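You operate a simulated robot arm through the tools that you are given. There is no shell and no other tool. Be economical: measure what you need, move in short steps, check, and stop when the job is done.

Carry out the task below with a simulated robot arm. There is one attempt and no reset: what you move stays moved.

TASK
Put one of the number markers from the top of the teal bench on top of the yellow lamp there.

Only the result counts: the job must be done as asked and must still hold three seconds after the hand-in. Knocking over, shifting, dropping, spilling or breaking anything else fails it.

THE ROBOT
A 7-joint arm with a two-finger parallel gripper, fixed in place. Base frame: the origin is at the foot of the arm, x ahead of it, y to its left, z up; the work surface is at about z = 0. Readings come in mm, degrees, newtons and seconds.
With the tool pointing down near the work surface it reaches from about 220 to 580 mm from the base axis. Its first joint turns from -66.0 to 66.0 degrees. Payload 2.5 kg.
The tool frame sits at the grasp point between the pads (the TCP): z along the fingers, y along the line on which they close. The tips reach 23 mm beyond it. The gripper opens to 94 mm. The fingers are 38 mm wide and 10 mm thick; the gripper's body (54 by 96 mm) begins 39 mm behind the TCP.
Orientation is told as [roll, pitch, yaw] about the base's x, y, z axes, in that order, counted from this pose: with the fingers straight down and closing along the base's y, the tool's x points along the base's -x, its y along +y and its z along -z.

THE INTERFACE
- The arm moves only by the tool apply_moves. Its arguments are lists of equal length, an entry for each row: "translation": the shift along the tool's x, y, z in mm, a list of three; "dr": the turn, a rotation vector about the tool's x, y, z in degrees, a list of three; "jaw": the finger opening in mm, from 0 to 94. In form: {"translation": [[dx, dy, dz], ...], "dr": [[rx, ry, rz], ...], "jaw": [jaw, ...]}. A call has 1 to 20 rows; each row is the pose to reach, as a shift and turn from the pose commanded when the call began, along the tool's axes at that moment. Each row takes 0.2 s and may step no farther than 50 mm and 8.6 degrees from the row before; otherwise, or with a gripper value out of range, the whole call is refused. Where a pose cannot be reached the arm comes as near as it can. A force on the tool above 40 N (or 10 N above the force at the start of the call, whichever is more), or a blocked arm, ends the call early, and 0.2 s more pass. Each finger travels about 108 mm/s and halts on what it meets, pressing with about 38 N; the grip force reading is that of the motor and also rises with nothing between the fingers. The clock runs only during rows and for 0.2 s after the last one: add rows that repeat a pose to give the fingers time. The reply holds the time, the measured pose of the TCP, the force on the tool along the base axes, the opening and the grip force, in the units named above and with some noise, and new pictures: "views" is both (left out), scene, wrist or none.
- Cameras (640 x 400 px; columns grow to the right, rows downward): "scene" is fixed at [134.5, -406.6, 539.9]; the picture's right is [0.70, -0.71, 0.00], its down [-0.42, -0.42, -0.80] and it looks along [0.57, 0.56, -0.60] (base axes); focal length 316 px, centre (320, 200). "wrist" rides on the gripper at [-39, 0, -44] in the tool frame; the picture's right is [0.00, -1.00, 0.00], its down [0.97, 0.00, -0.24] and it looks along [0.24, 0.00, 0.97] (tool axes); focal length 218 px, centre (320, 200).
- point_at(camera, pixels): for up to 12 pixels [column, row] of the newest picture of that camera ("zoom" is the newest enlarged one), the place [x, y, z] in the base frame of the surface seen there, good to about 3 mm, but the place of the scene camera against the robot may be out by one fixed shift of up to 18 mm in any direction. No time passes.
- enlarge(camera, box): a new picture of the part [left, top, right, bottom] of that camera's present view, enlarged. No time passes.
- job_done(): hands the job in; it is judged then, once.

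Go step by step. Measure first, check grasps and placings, and put right what went wrong. The budget is 60 turns and 120 pictures, counting those below and the enlarged ones. Unless the task says otherwise, let go and move clear before handing in, and close with one line.

The tools are called after "Request:" as a command line: name --argument value ..., lists and objects as JSON in quotes. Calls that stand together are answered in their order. apply_moves: Moves the arm, as the interface text tells. Its arguments: {"type":"object","properties":{"translation":{"type":"array"},"dr":{"type":"array"},"jaw":{"type":"array"},"views":{"type":"string","enum":["both","scene","wrist","none"]}},"required":["translation","dr","jaw"]} The other tools are called the same way: point_at (camera, pixels) gives the place of the surface under pixels of a picture; enlarge (camera, box) takes an enlarged picture of a part of a camera's view; job_done () hands the job in.

At the start:

```text
time: 0.0
tcp_pos: [429.9, -25.4, 252.0]
tool_rot: [0.0, -0.1, 0.1]
ft_force: [-0.1, 0.7, 0.5]
finger_gap: 94.1
gripper_force: 0.0
```

scene: 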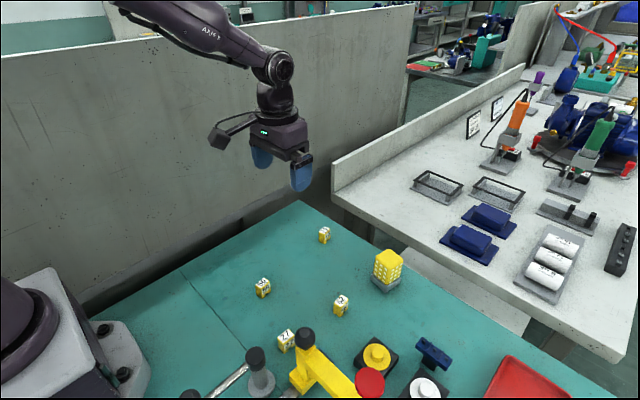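
wrist: 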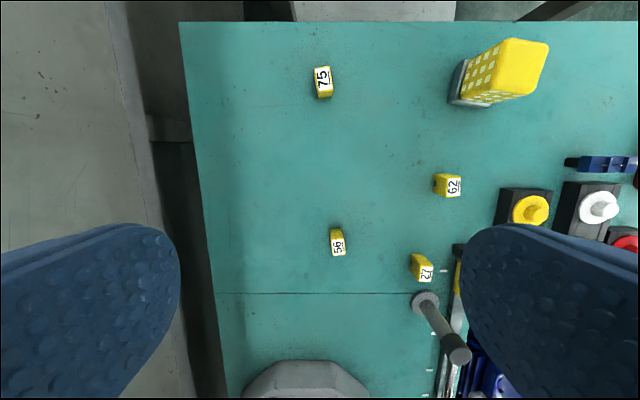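

The pictures show four small yellow number markers (scene 324,235; 263,288; 341,305; 286,340) and the yellow lamp at (387,268). I'll measure them from both cameras and enlarge the view.

Request:
point_at --camera "wrist" --pixels '[[322, 75], [324, 94], [338, 246], [336, 232], [454, 186], [440, 184], [520, 60], [540, 50], [500, 90], [400, 150], [510, 45], [465, 95]]'

Request:
point_at --camera "scene" --pixels '[[324, 230], [324, 239], [263, 281], [263, 291], [342, 298], [388, 255], [378, 255], [397, 262], [388, 250], [386, 262], [385, 285], [300, 270]]'

Request:
enlarge --camera "scene" --box '[230, 200, 430, 325]'

Request:
enlarge --camera "wrist" --box '[290, 20, 570, 195]'

```text
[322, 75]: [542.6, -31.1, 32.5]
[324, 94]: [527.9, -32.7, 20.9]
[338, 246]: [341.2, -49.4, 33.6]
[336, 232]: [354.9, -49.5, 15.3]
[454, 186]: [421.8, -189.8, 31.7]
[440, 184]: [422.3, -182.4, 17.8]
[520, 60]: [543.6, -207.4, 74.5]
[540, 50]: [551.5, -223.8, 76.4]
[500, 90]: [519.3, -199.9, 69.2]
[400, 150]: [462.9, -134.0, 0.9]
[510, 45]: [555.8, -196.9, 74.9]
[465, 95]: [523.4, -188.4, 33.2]
```

```text
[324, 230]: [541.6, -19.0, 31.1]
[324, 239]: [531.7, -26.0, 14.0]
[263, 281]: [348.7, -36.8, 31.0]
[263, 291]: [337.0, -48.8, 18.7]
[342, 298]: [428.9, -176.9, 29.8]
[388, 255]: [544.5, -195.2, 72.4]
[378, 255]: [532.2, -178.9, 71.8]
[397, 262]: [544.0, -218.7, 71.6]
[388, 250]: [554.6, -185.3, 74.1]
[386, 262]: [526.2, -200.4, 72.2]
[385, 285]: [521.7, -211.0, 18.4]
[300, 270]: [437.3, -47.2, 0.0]
```

```text
3.20 times, centred on (330, 262) of scene
```

zoom: 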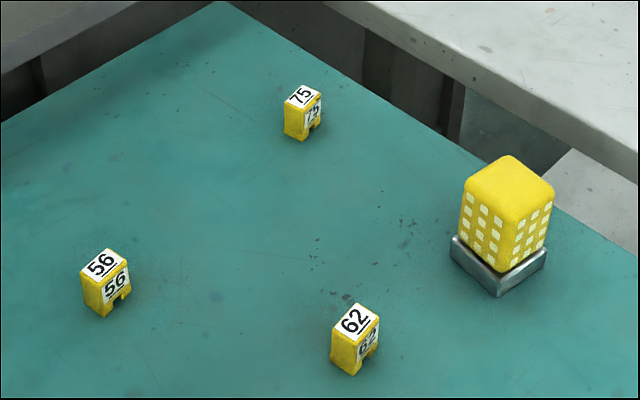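

```text
2.29 times, centred on (430, 108) of wrist
```

zoom: 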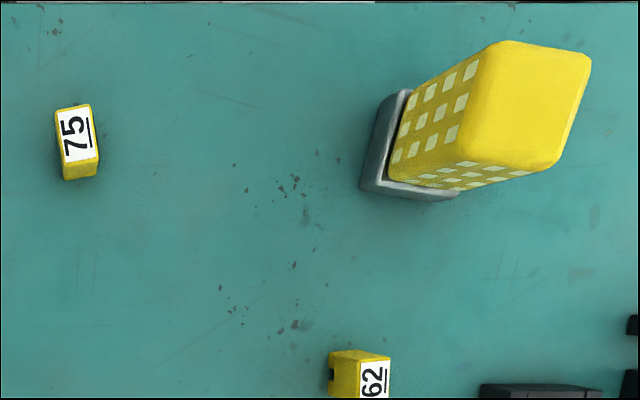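

The wrist camera puts marker 56 at about (345,-49), top z≈32, narrow along y and standing alone. The lamp top is at about (540,-207), z≈75. I'll move above marker 56 for a closer look.

Request:
apply_moves --translation '[[28, -8, 33], [56, -16, 66], [84, -23, 100], [84, -23, 130], [84, -23, 130]]' --dr '[[0, 0, 0], [0, 0, 0], [0, 0, 0], [0, 0, 0], [0, 0, 0]]' --jaw '[80, 70, 60, 60, 60]'

Request:
enlarge --camera "wrist" --box '[240, 120, 400, 220]'

```text
time: 1.2
tcp_pos: [346.5, -52.0, 123.6]
tool_rot: [0.0, 0.1, 0.0]
ft_force: [-0.2, 0.4, -0.6]
finger_gap: 60.0
gripper_force: 0.0
```

scene: 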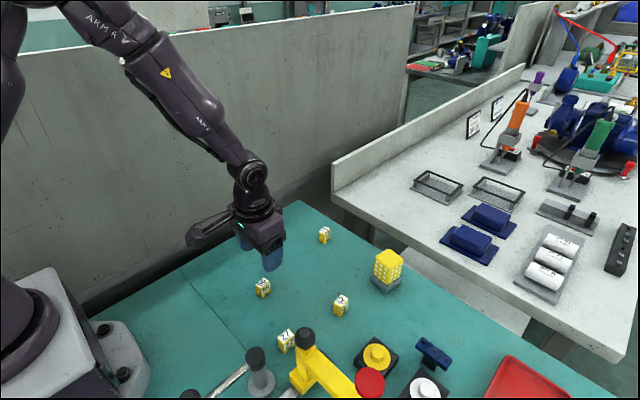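
wrist: 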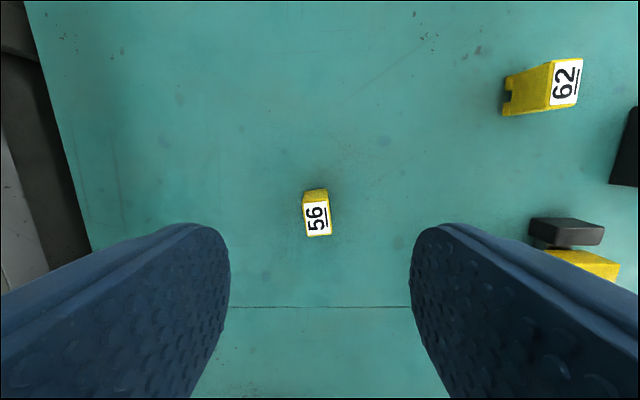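

```text
4.00 times, centred on (320, 170) of wrist
```

zoom: 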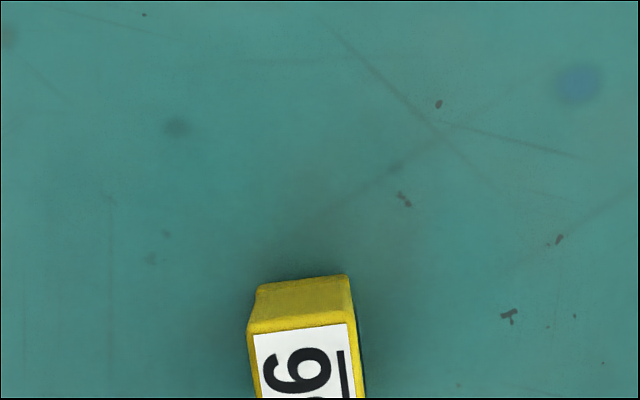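

The marker sits at columns 303–331 and rows 190–237, slightly turned. I'll measure its top corners.

Request:
enlarge --camera "wrist" --box '[280, 180, 360, 240]'

Request:
point_at --camera "wrist" --pixels '[[304, 204], [327, 202], [307, 235], [330, 233], [317, 219], [314, 194], [316, 205], [318, 234]]'

```text
6.67 times, centred on (320, 210) of wrist
```

zoom: 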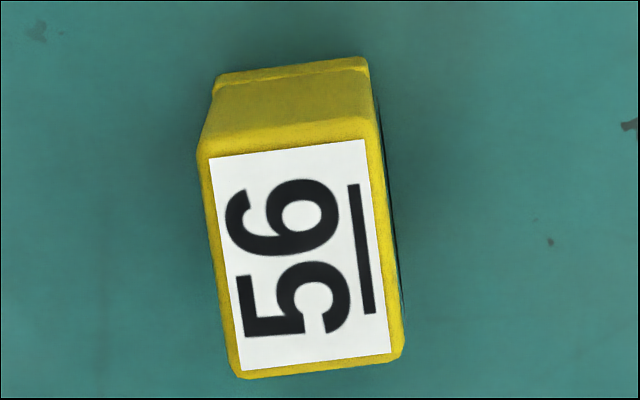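

```text
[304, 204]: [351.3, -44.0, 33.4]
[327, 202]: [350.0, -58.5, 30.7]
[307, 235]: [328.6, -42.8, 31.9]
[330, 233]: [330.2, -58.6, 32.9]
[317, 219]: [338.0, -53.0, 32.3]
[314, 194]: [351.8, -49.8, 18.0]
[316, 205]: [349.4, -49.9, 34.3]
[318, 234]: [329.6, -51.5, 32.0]
```

The top centre is about (340,-51), z≈32, with a yaw of about +7°. I'll align and come part of the way down, then check.

Request:
apply_moves --translation '[[6, 1, 15], [6, 1, 40], [6, 1, 55], [6, 1, 55]]' --dr '[[0, 0, -3.5], [0, 0, -7], [0, 0, -7], [0, 0, -7]]' --jaw '[60, 60, 60, 60]'

```text
time: 2.2
tcp_pos: [340.3, -48.8, 66.9]
tool_rot: [0.0, 0.0, 7.0]
ft_force: [0.1, 0.0, 0.9]
finger_gap: 60.1
gripper_force: 0.0
```

scene: 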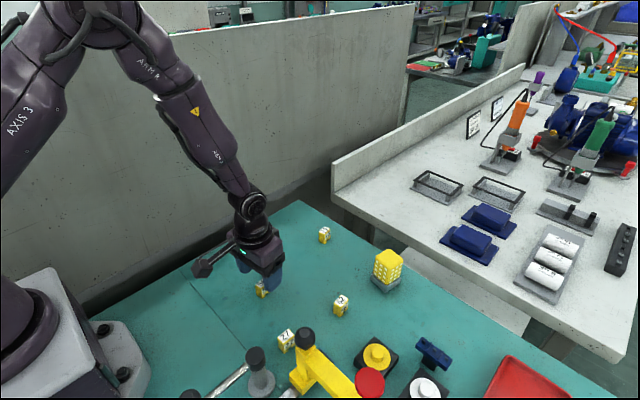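
wrist: 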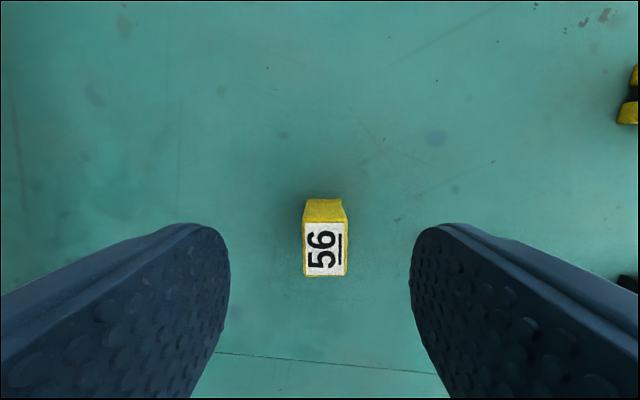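

The marker is now square to the fingers and centred, apart from about 2 mm toward image right (column 325 against 320). I'll correct that, go down and close.

Request:
apply_moves --translation '[[0, -1.8, 15], [0, -1.8, 30], [0, -1.8, 36], [0, -1.8, 36], [0, -1.8, 36], [0, -1.8, 36], [0, -1.8, 36]]' --dr '[[0, 0, 0], [0, 0, 0], [0, 0, 0], [0, 0, 0], [0, 0, 0], [0, 0, 0], [0, 0, 0]]' --jaw '[60, 60, 60, 60, 40, 20, 10]'

```text
time: 3.8
tcp_pos: [339.8, -51.7, 30.5]
tool_rot: [0.0, 0.0, 6.9]
ft_force: [0.8, -0.2, -0.4]
finger_gap: 16.6
gripper_force: 37.9
```

scene: 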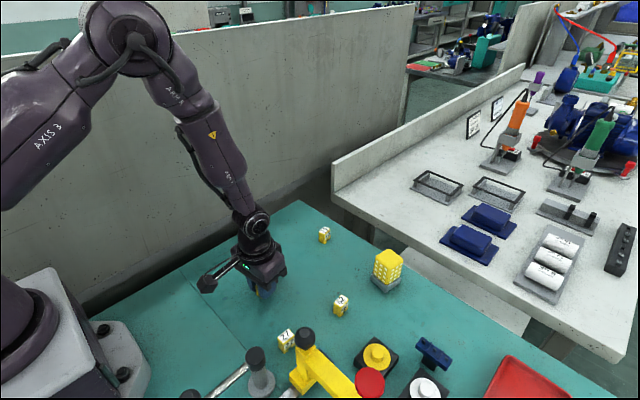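
wrist: 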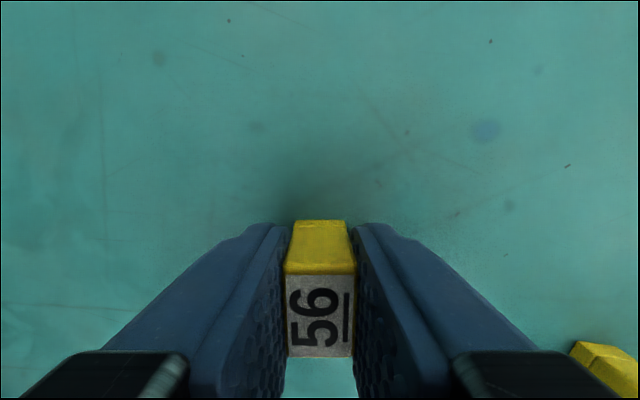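

The grip closed at 16.6 mm with 38 N, so the marker is held. I'll lift it and travel to a spot short of the lamp.

Request:
apply_moves --translation '[[0, -1.8, -20], [0, -1.8, -60], [0, -1.8, -100], [0, -1.8, -130], [-19, -22, -130], [-38, -44, -130], [-57, -66, -130], [-76, -88, -130], [-95, -110, -130], [-115, -133, -130], [-115, -133, -130]]' --dr '[[0, 0, 0], [0, 0, 0], [0, 0, 0], [0, 0, 0], [0, 0, 0], [0, 0, 0], [0, 0, 0], [0, 0, 0], [0, 0, 0], [0, 0, 0], [0, 0, 0]]' --jaw '[8, 8, 8, 8, 8, 8, 8, 8, 8, 8, 8]'

```text
time: 6.2
tcp_pos: [469.7, -163.3, 160.1]
tool_rot: [0.0, 0.0, 7.0]
ft_force: [0.1, 0.1, -0.4]
finger_gap: 16.8
gripper_force: 37.9
```

scene: 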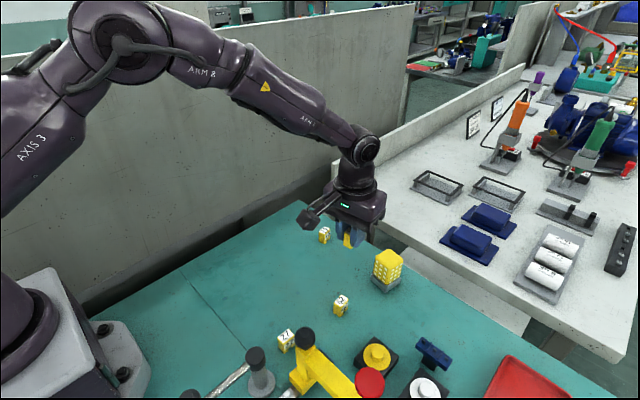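
wrist: 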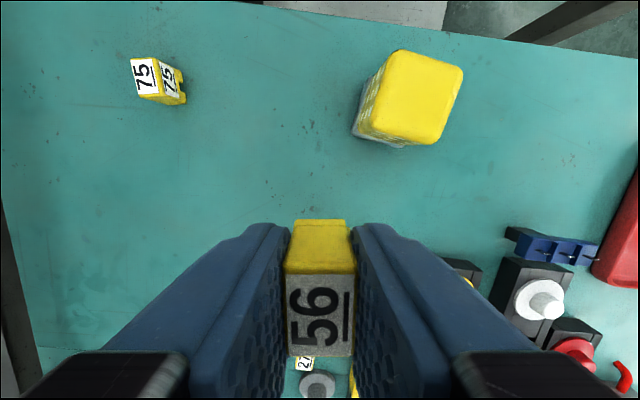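

The marker is secure and the lamp top now shows clearly at about (418,97) in the wrist view. I'll measure its corners.

Request:
point_at --camera "wrist" --pixels '[[418, 97], [396, 55], [458, 70], [436, 138], [376, 125], [395, 90], [440, 105], [405, 128], [428, 65]]'

Request:
enlarge --camera "wrist" --box '[330, 30, 490, 160]'

```text
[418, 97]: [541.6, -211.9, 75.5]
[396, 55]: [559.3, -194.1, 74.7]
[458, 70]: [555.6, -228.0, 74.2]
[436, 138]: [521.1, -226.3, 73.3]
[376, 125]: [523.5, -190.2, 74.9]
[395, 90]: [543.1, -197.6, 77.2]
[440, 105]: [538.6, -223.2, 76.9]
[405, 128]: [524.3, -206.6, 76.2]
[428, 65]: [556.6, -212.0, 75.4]
```

```text
3.08 times, centred on (410, 95) of wrist
```

zoom: 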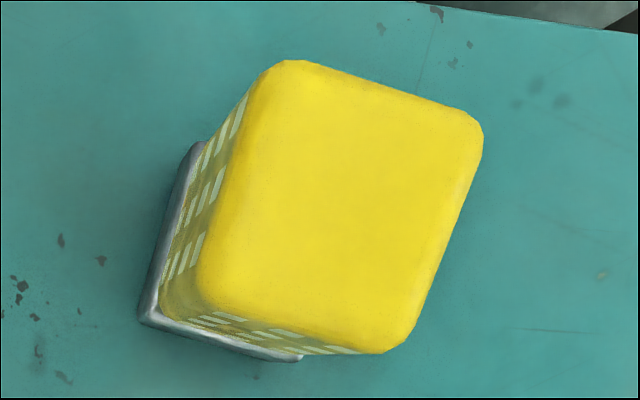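

The lamp top centre is about (541,-211), z≈76, flat and about 38 mm across. In the tool frame that is about (-64,-53) from here, so I'll move over it first and then down to 12 mm above.

Request:
apply_moves --translation '[[-21, -17, 0], [-42, -35, 0], [-63, -52.5, 0], [-63, -52.5, 20], [-63, -52.5, 40], [-63, -52.5, 40]]' --dr '[[0, 0, 0], [0, 0, 0], [0, 0, 0], [0, 0, 0], [0, 0, 0], [0, 0, 0]]' --jaw '[8, 8, 8, 8, 8, 8]'

Request:
enlarge --camera "scene" --box '[330, 190, 450, 300]'

```text
time: 7.6
tcp_pos: [538.7, -211.2, 121.2]
tool_rot: [0.1, 0.0, 7.0]
ft_force: [-0.2, 0.0, 0.1]
finger_gap: 17.1
gripper_force: 37.7
```

scene: 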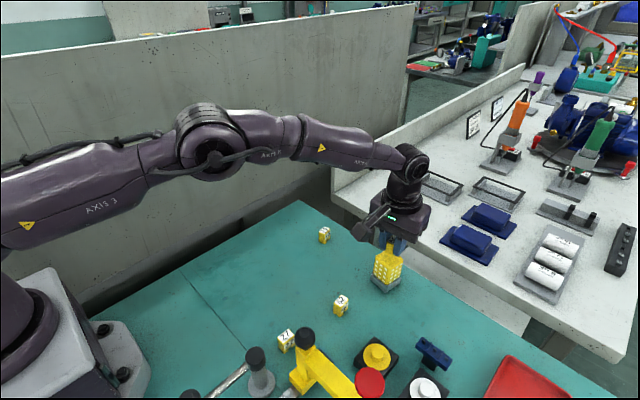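
wrist: 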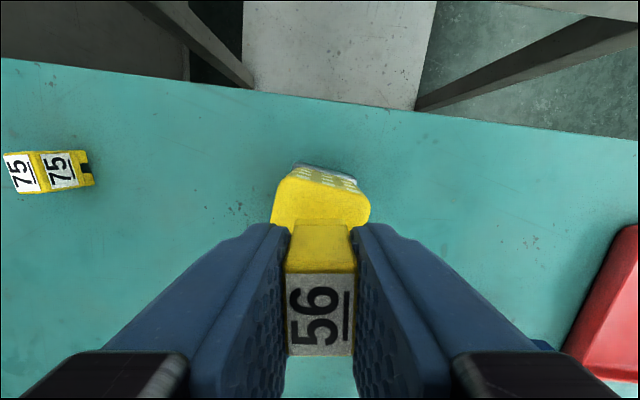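

```text
3.64 times, centred on (390, 245) of scene
```

zoom: 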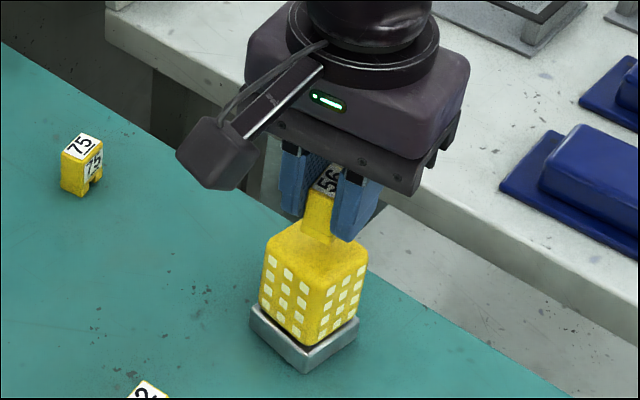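

The lamp is laterally centred (columns 272–370). Its centre is about 3 mm ahead of the TCP, so I'll nudge forward 2.5 mm and go down 12 mm, close to contact.

Request:
apply_moves --translation '[[-2.5, 0, 0], [-2.5, 0, 6], [-2.5, 0, 12], [-2.5, 0, 12]]' --dr '[[0, 0, 0], [0, 0, 0], [0, 0, 0], [0, 0, 0]]' --jaw '[8, 8, 8, 8]' --views "none"

Request:
enlarge --camera "scene" --box '[355, 220, 425, 300]'

```text
time: 8.6
tcp_pos: [542.6, -212.2, 108.8]
tool_rot: [0.0, 0.0, 6.9]
ft_force: [-0.4, 0.4, 0.3]
finger_gap: 16.9
gripper_force: 37.5
```

```text
5.00 times, centred on (390, 260) of scene
```

zoom: 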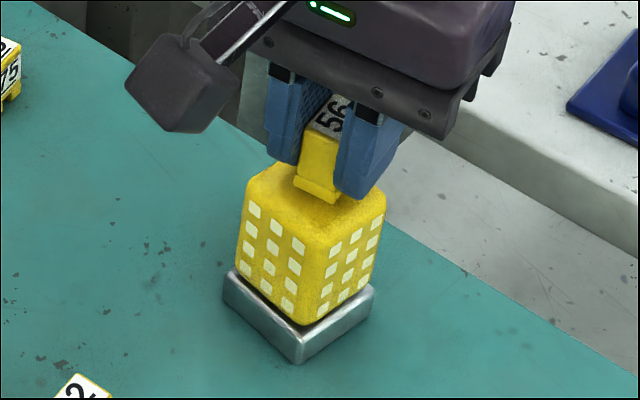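

There's no contact yet, and the marker is just above the lamp's top. I'll go down in 1 mm steps and watch the force.

Request:
apply_moves --translation '[[0, 0, 1], [0, 0, 1]]' --dr '[[0, 0, 0], [0, 0, 0]]' --jaw '[8, 8]' --views "none"

```text
time: 9.2
tcp_pos: [542.7, -211.7, 107.6]
tool_rot: [0.0, 0.0, 6.9]
ft_force: [0.4, 0.2, 0.1]
finger_gap: 16.8
gripper_force: 38.6
```

Still no contact force at z 107.6; I'll go down 1 mm more.

Request:
apply_moves --translation '[[0, 0, 1], [0, 0, 1]]' --dr '[[0, 0, 0], [0, 0, 0]]' --jaw '[8, 8]' --views "none"

```text
time: 9.8
tcp_pos: [541.6, -212.4, 107.2]
tool_rot: [0.0, 0.0, 7.0]
ft_force: [-0.2, -0.8, -1.1]
finger_gap: 16.7
gripper_force: 37.8
```

The force is still within noise, so I'll step down another 1 mm.

Request:
apply_moves --translation '[[0, 0, 1], [0, 0, 1]]' --dr '[[0, 0, 0], [0, 0, 0]]' --jaw '[8, 8]' --views "none"

Request:
enlarge --camera "scene" --box '[370, 230, 410, 270]'

```text
time: 10.4
tcp_pos: [541.6, -212.1, 106.2]
tool_rot: [0.1, 0.0, 7.0]
ft_force: [-1.1, -0.7, -0.5]
finger_gap: 16.9
gripper_force: 37.3
```

```text
10.00 times, centred on (390, 250) of scene
```

zoom: 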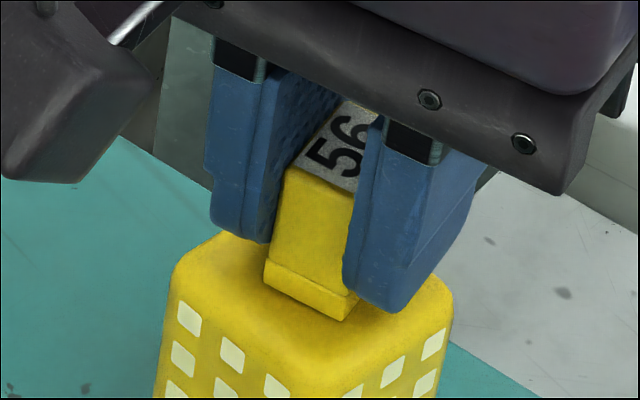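

The marker looks nearly down, with no force yet. One more millimetre.

Request:
apply_moves --translation '[[0, 0, 0.5], [0, 0, 1], [0, 0, 1]]' --dr '[[0, 0, 0], [0, 0, 0], [0, 0, 0]]' --jaw '[8, 8, 8]' --views "none"

```text
time: 11.2
tcp_pos: [543.0, -210.9, 104.6]
tool_rot: [0.0, -0.1, 6.9]
ft_force: [1.0, 1.2, 3.5]
finger_gap: 16.7
gripper_force: 37.7
```

A force of 3.5 N upward shows contact. I'll open gradually.

Request:
apply_moves --translation '[[0, 0, 0], [0, 0, 0], [0, 0, 0], [0, 0, 0]]' --dr '[[0, 0, 0], [0, 0, 0], [0, 0, 0], [0, 0, 0]]' --jaw '[20, 26, 34, 40]'

Request:
enlarge --camera "scene" --box '[355, 220, 425, 300]'

```text
time: 12.2
tcp_pos: [541.0, -211.3, 104.4]
tool_rot: [0.0, 0.0, 7.0]
ft_force: [-0.5, -0.2, 0.3]
finger_gap: 40.1
gripper_force: 0.0
```

scene: 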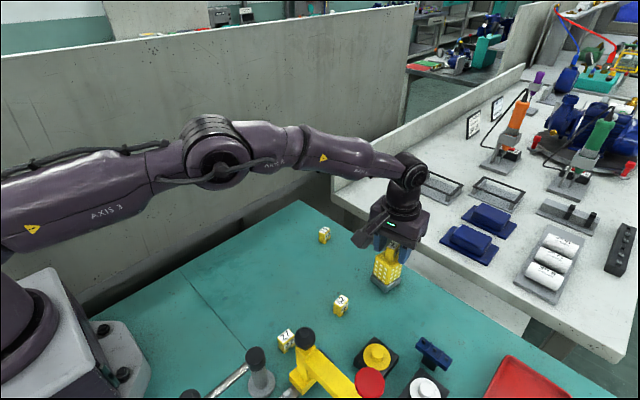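
wrist: 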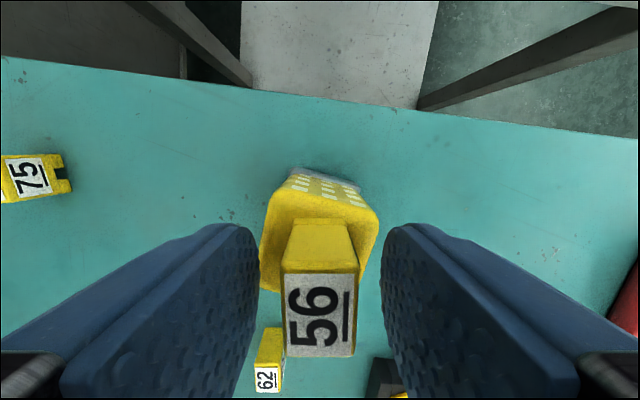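

```text
5.00 times, centred on (390, 260) of scene
```

zoom: 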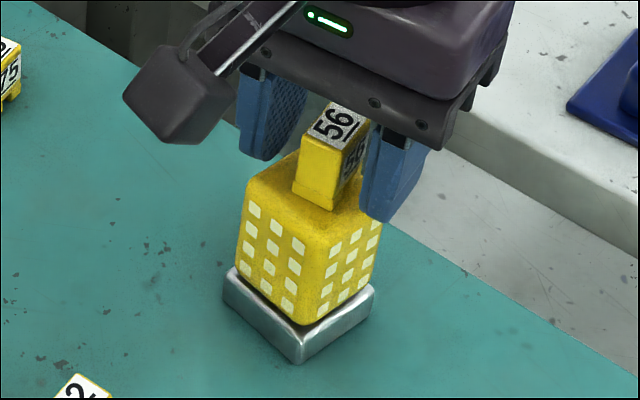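

The marker stands upright and free on the lamp. I'll rise straight up, clear of it.

Request:
apply_moves --translation '[[0, 0, -10], [0, 0, -30], [0, 0, -60], [20, 0, -90], [60, 20, -100], [60, 20, -100]]' --dr '[[0, 0, 0], [0, 0, 0], [0, 0, 0], [0, 0, 0], [0, 0, 0], [0, 0, 0]]' --jaw '[44, 44, 44, 44, 44, 44]'

Request:
enlarge --camera "scene" --box '[355, 220, 425, 300]'

```text
time: 13.6
tcp_pos: [476.4, -199.2, 202.4]
tool_rot: [0.0, -0.1, 7.0]
ft_force: [-0.3, 0.4, -0.1]
finger_gap: 43.9
gripper_force: 0.0
```

scene: 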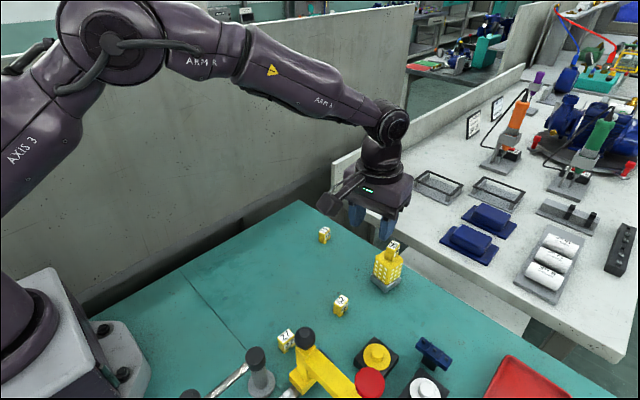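
wrist: 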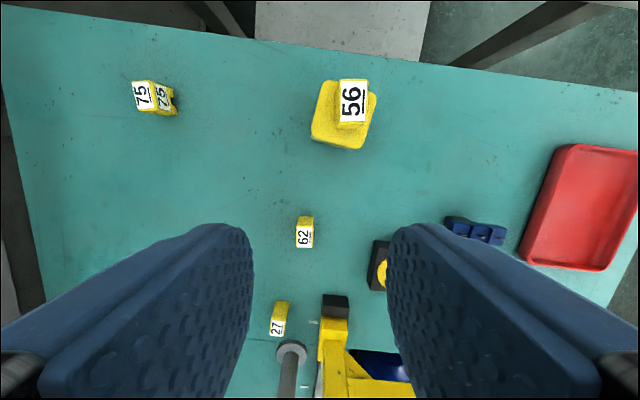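

```text
5.00 times, centred on (390, 260) of scene
```

zoom: 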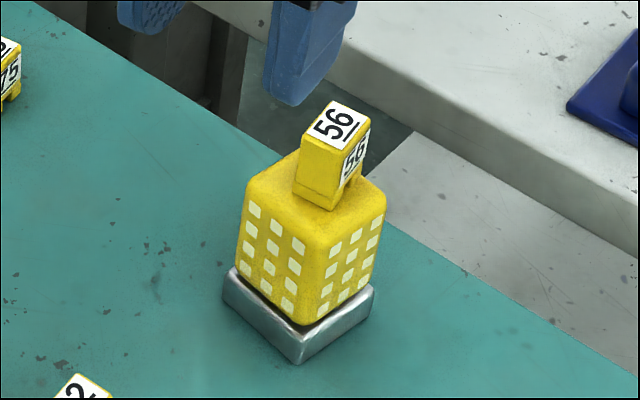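

Marker 56 stands steady on the lamp, everything else is undisturbed and the gripper is clear, so I'll hand in.

Request:
job_done

```text
The job is handed in.
```

Number marker 56 is standing upright on top of the yellow lamp; I let go of it, moved the gripper clear and handed the job in.
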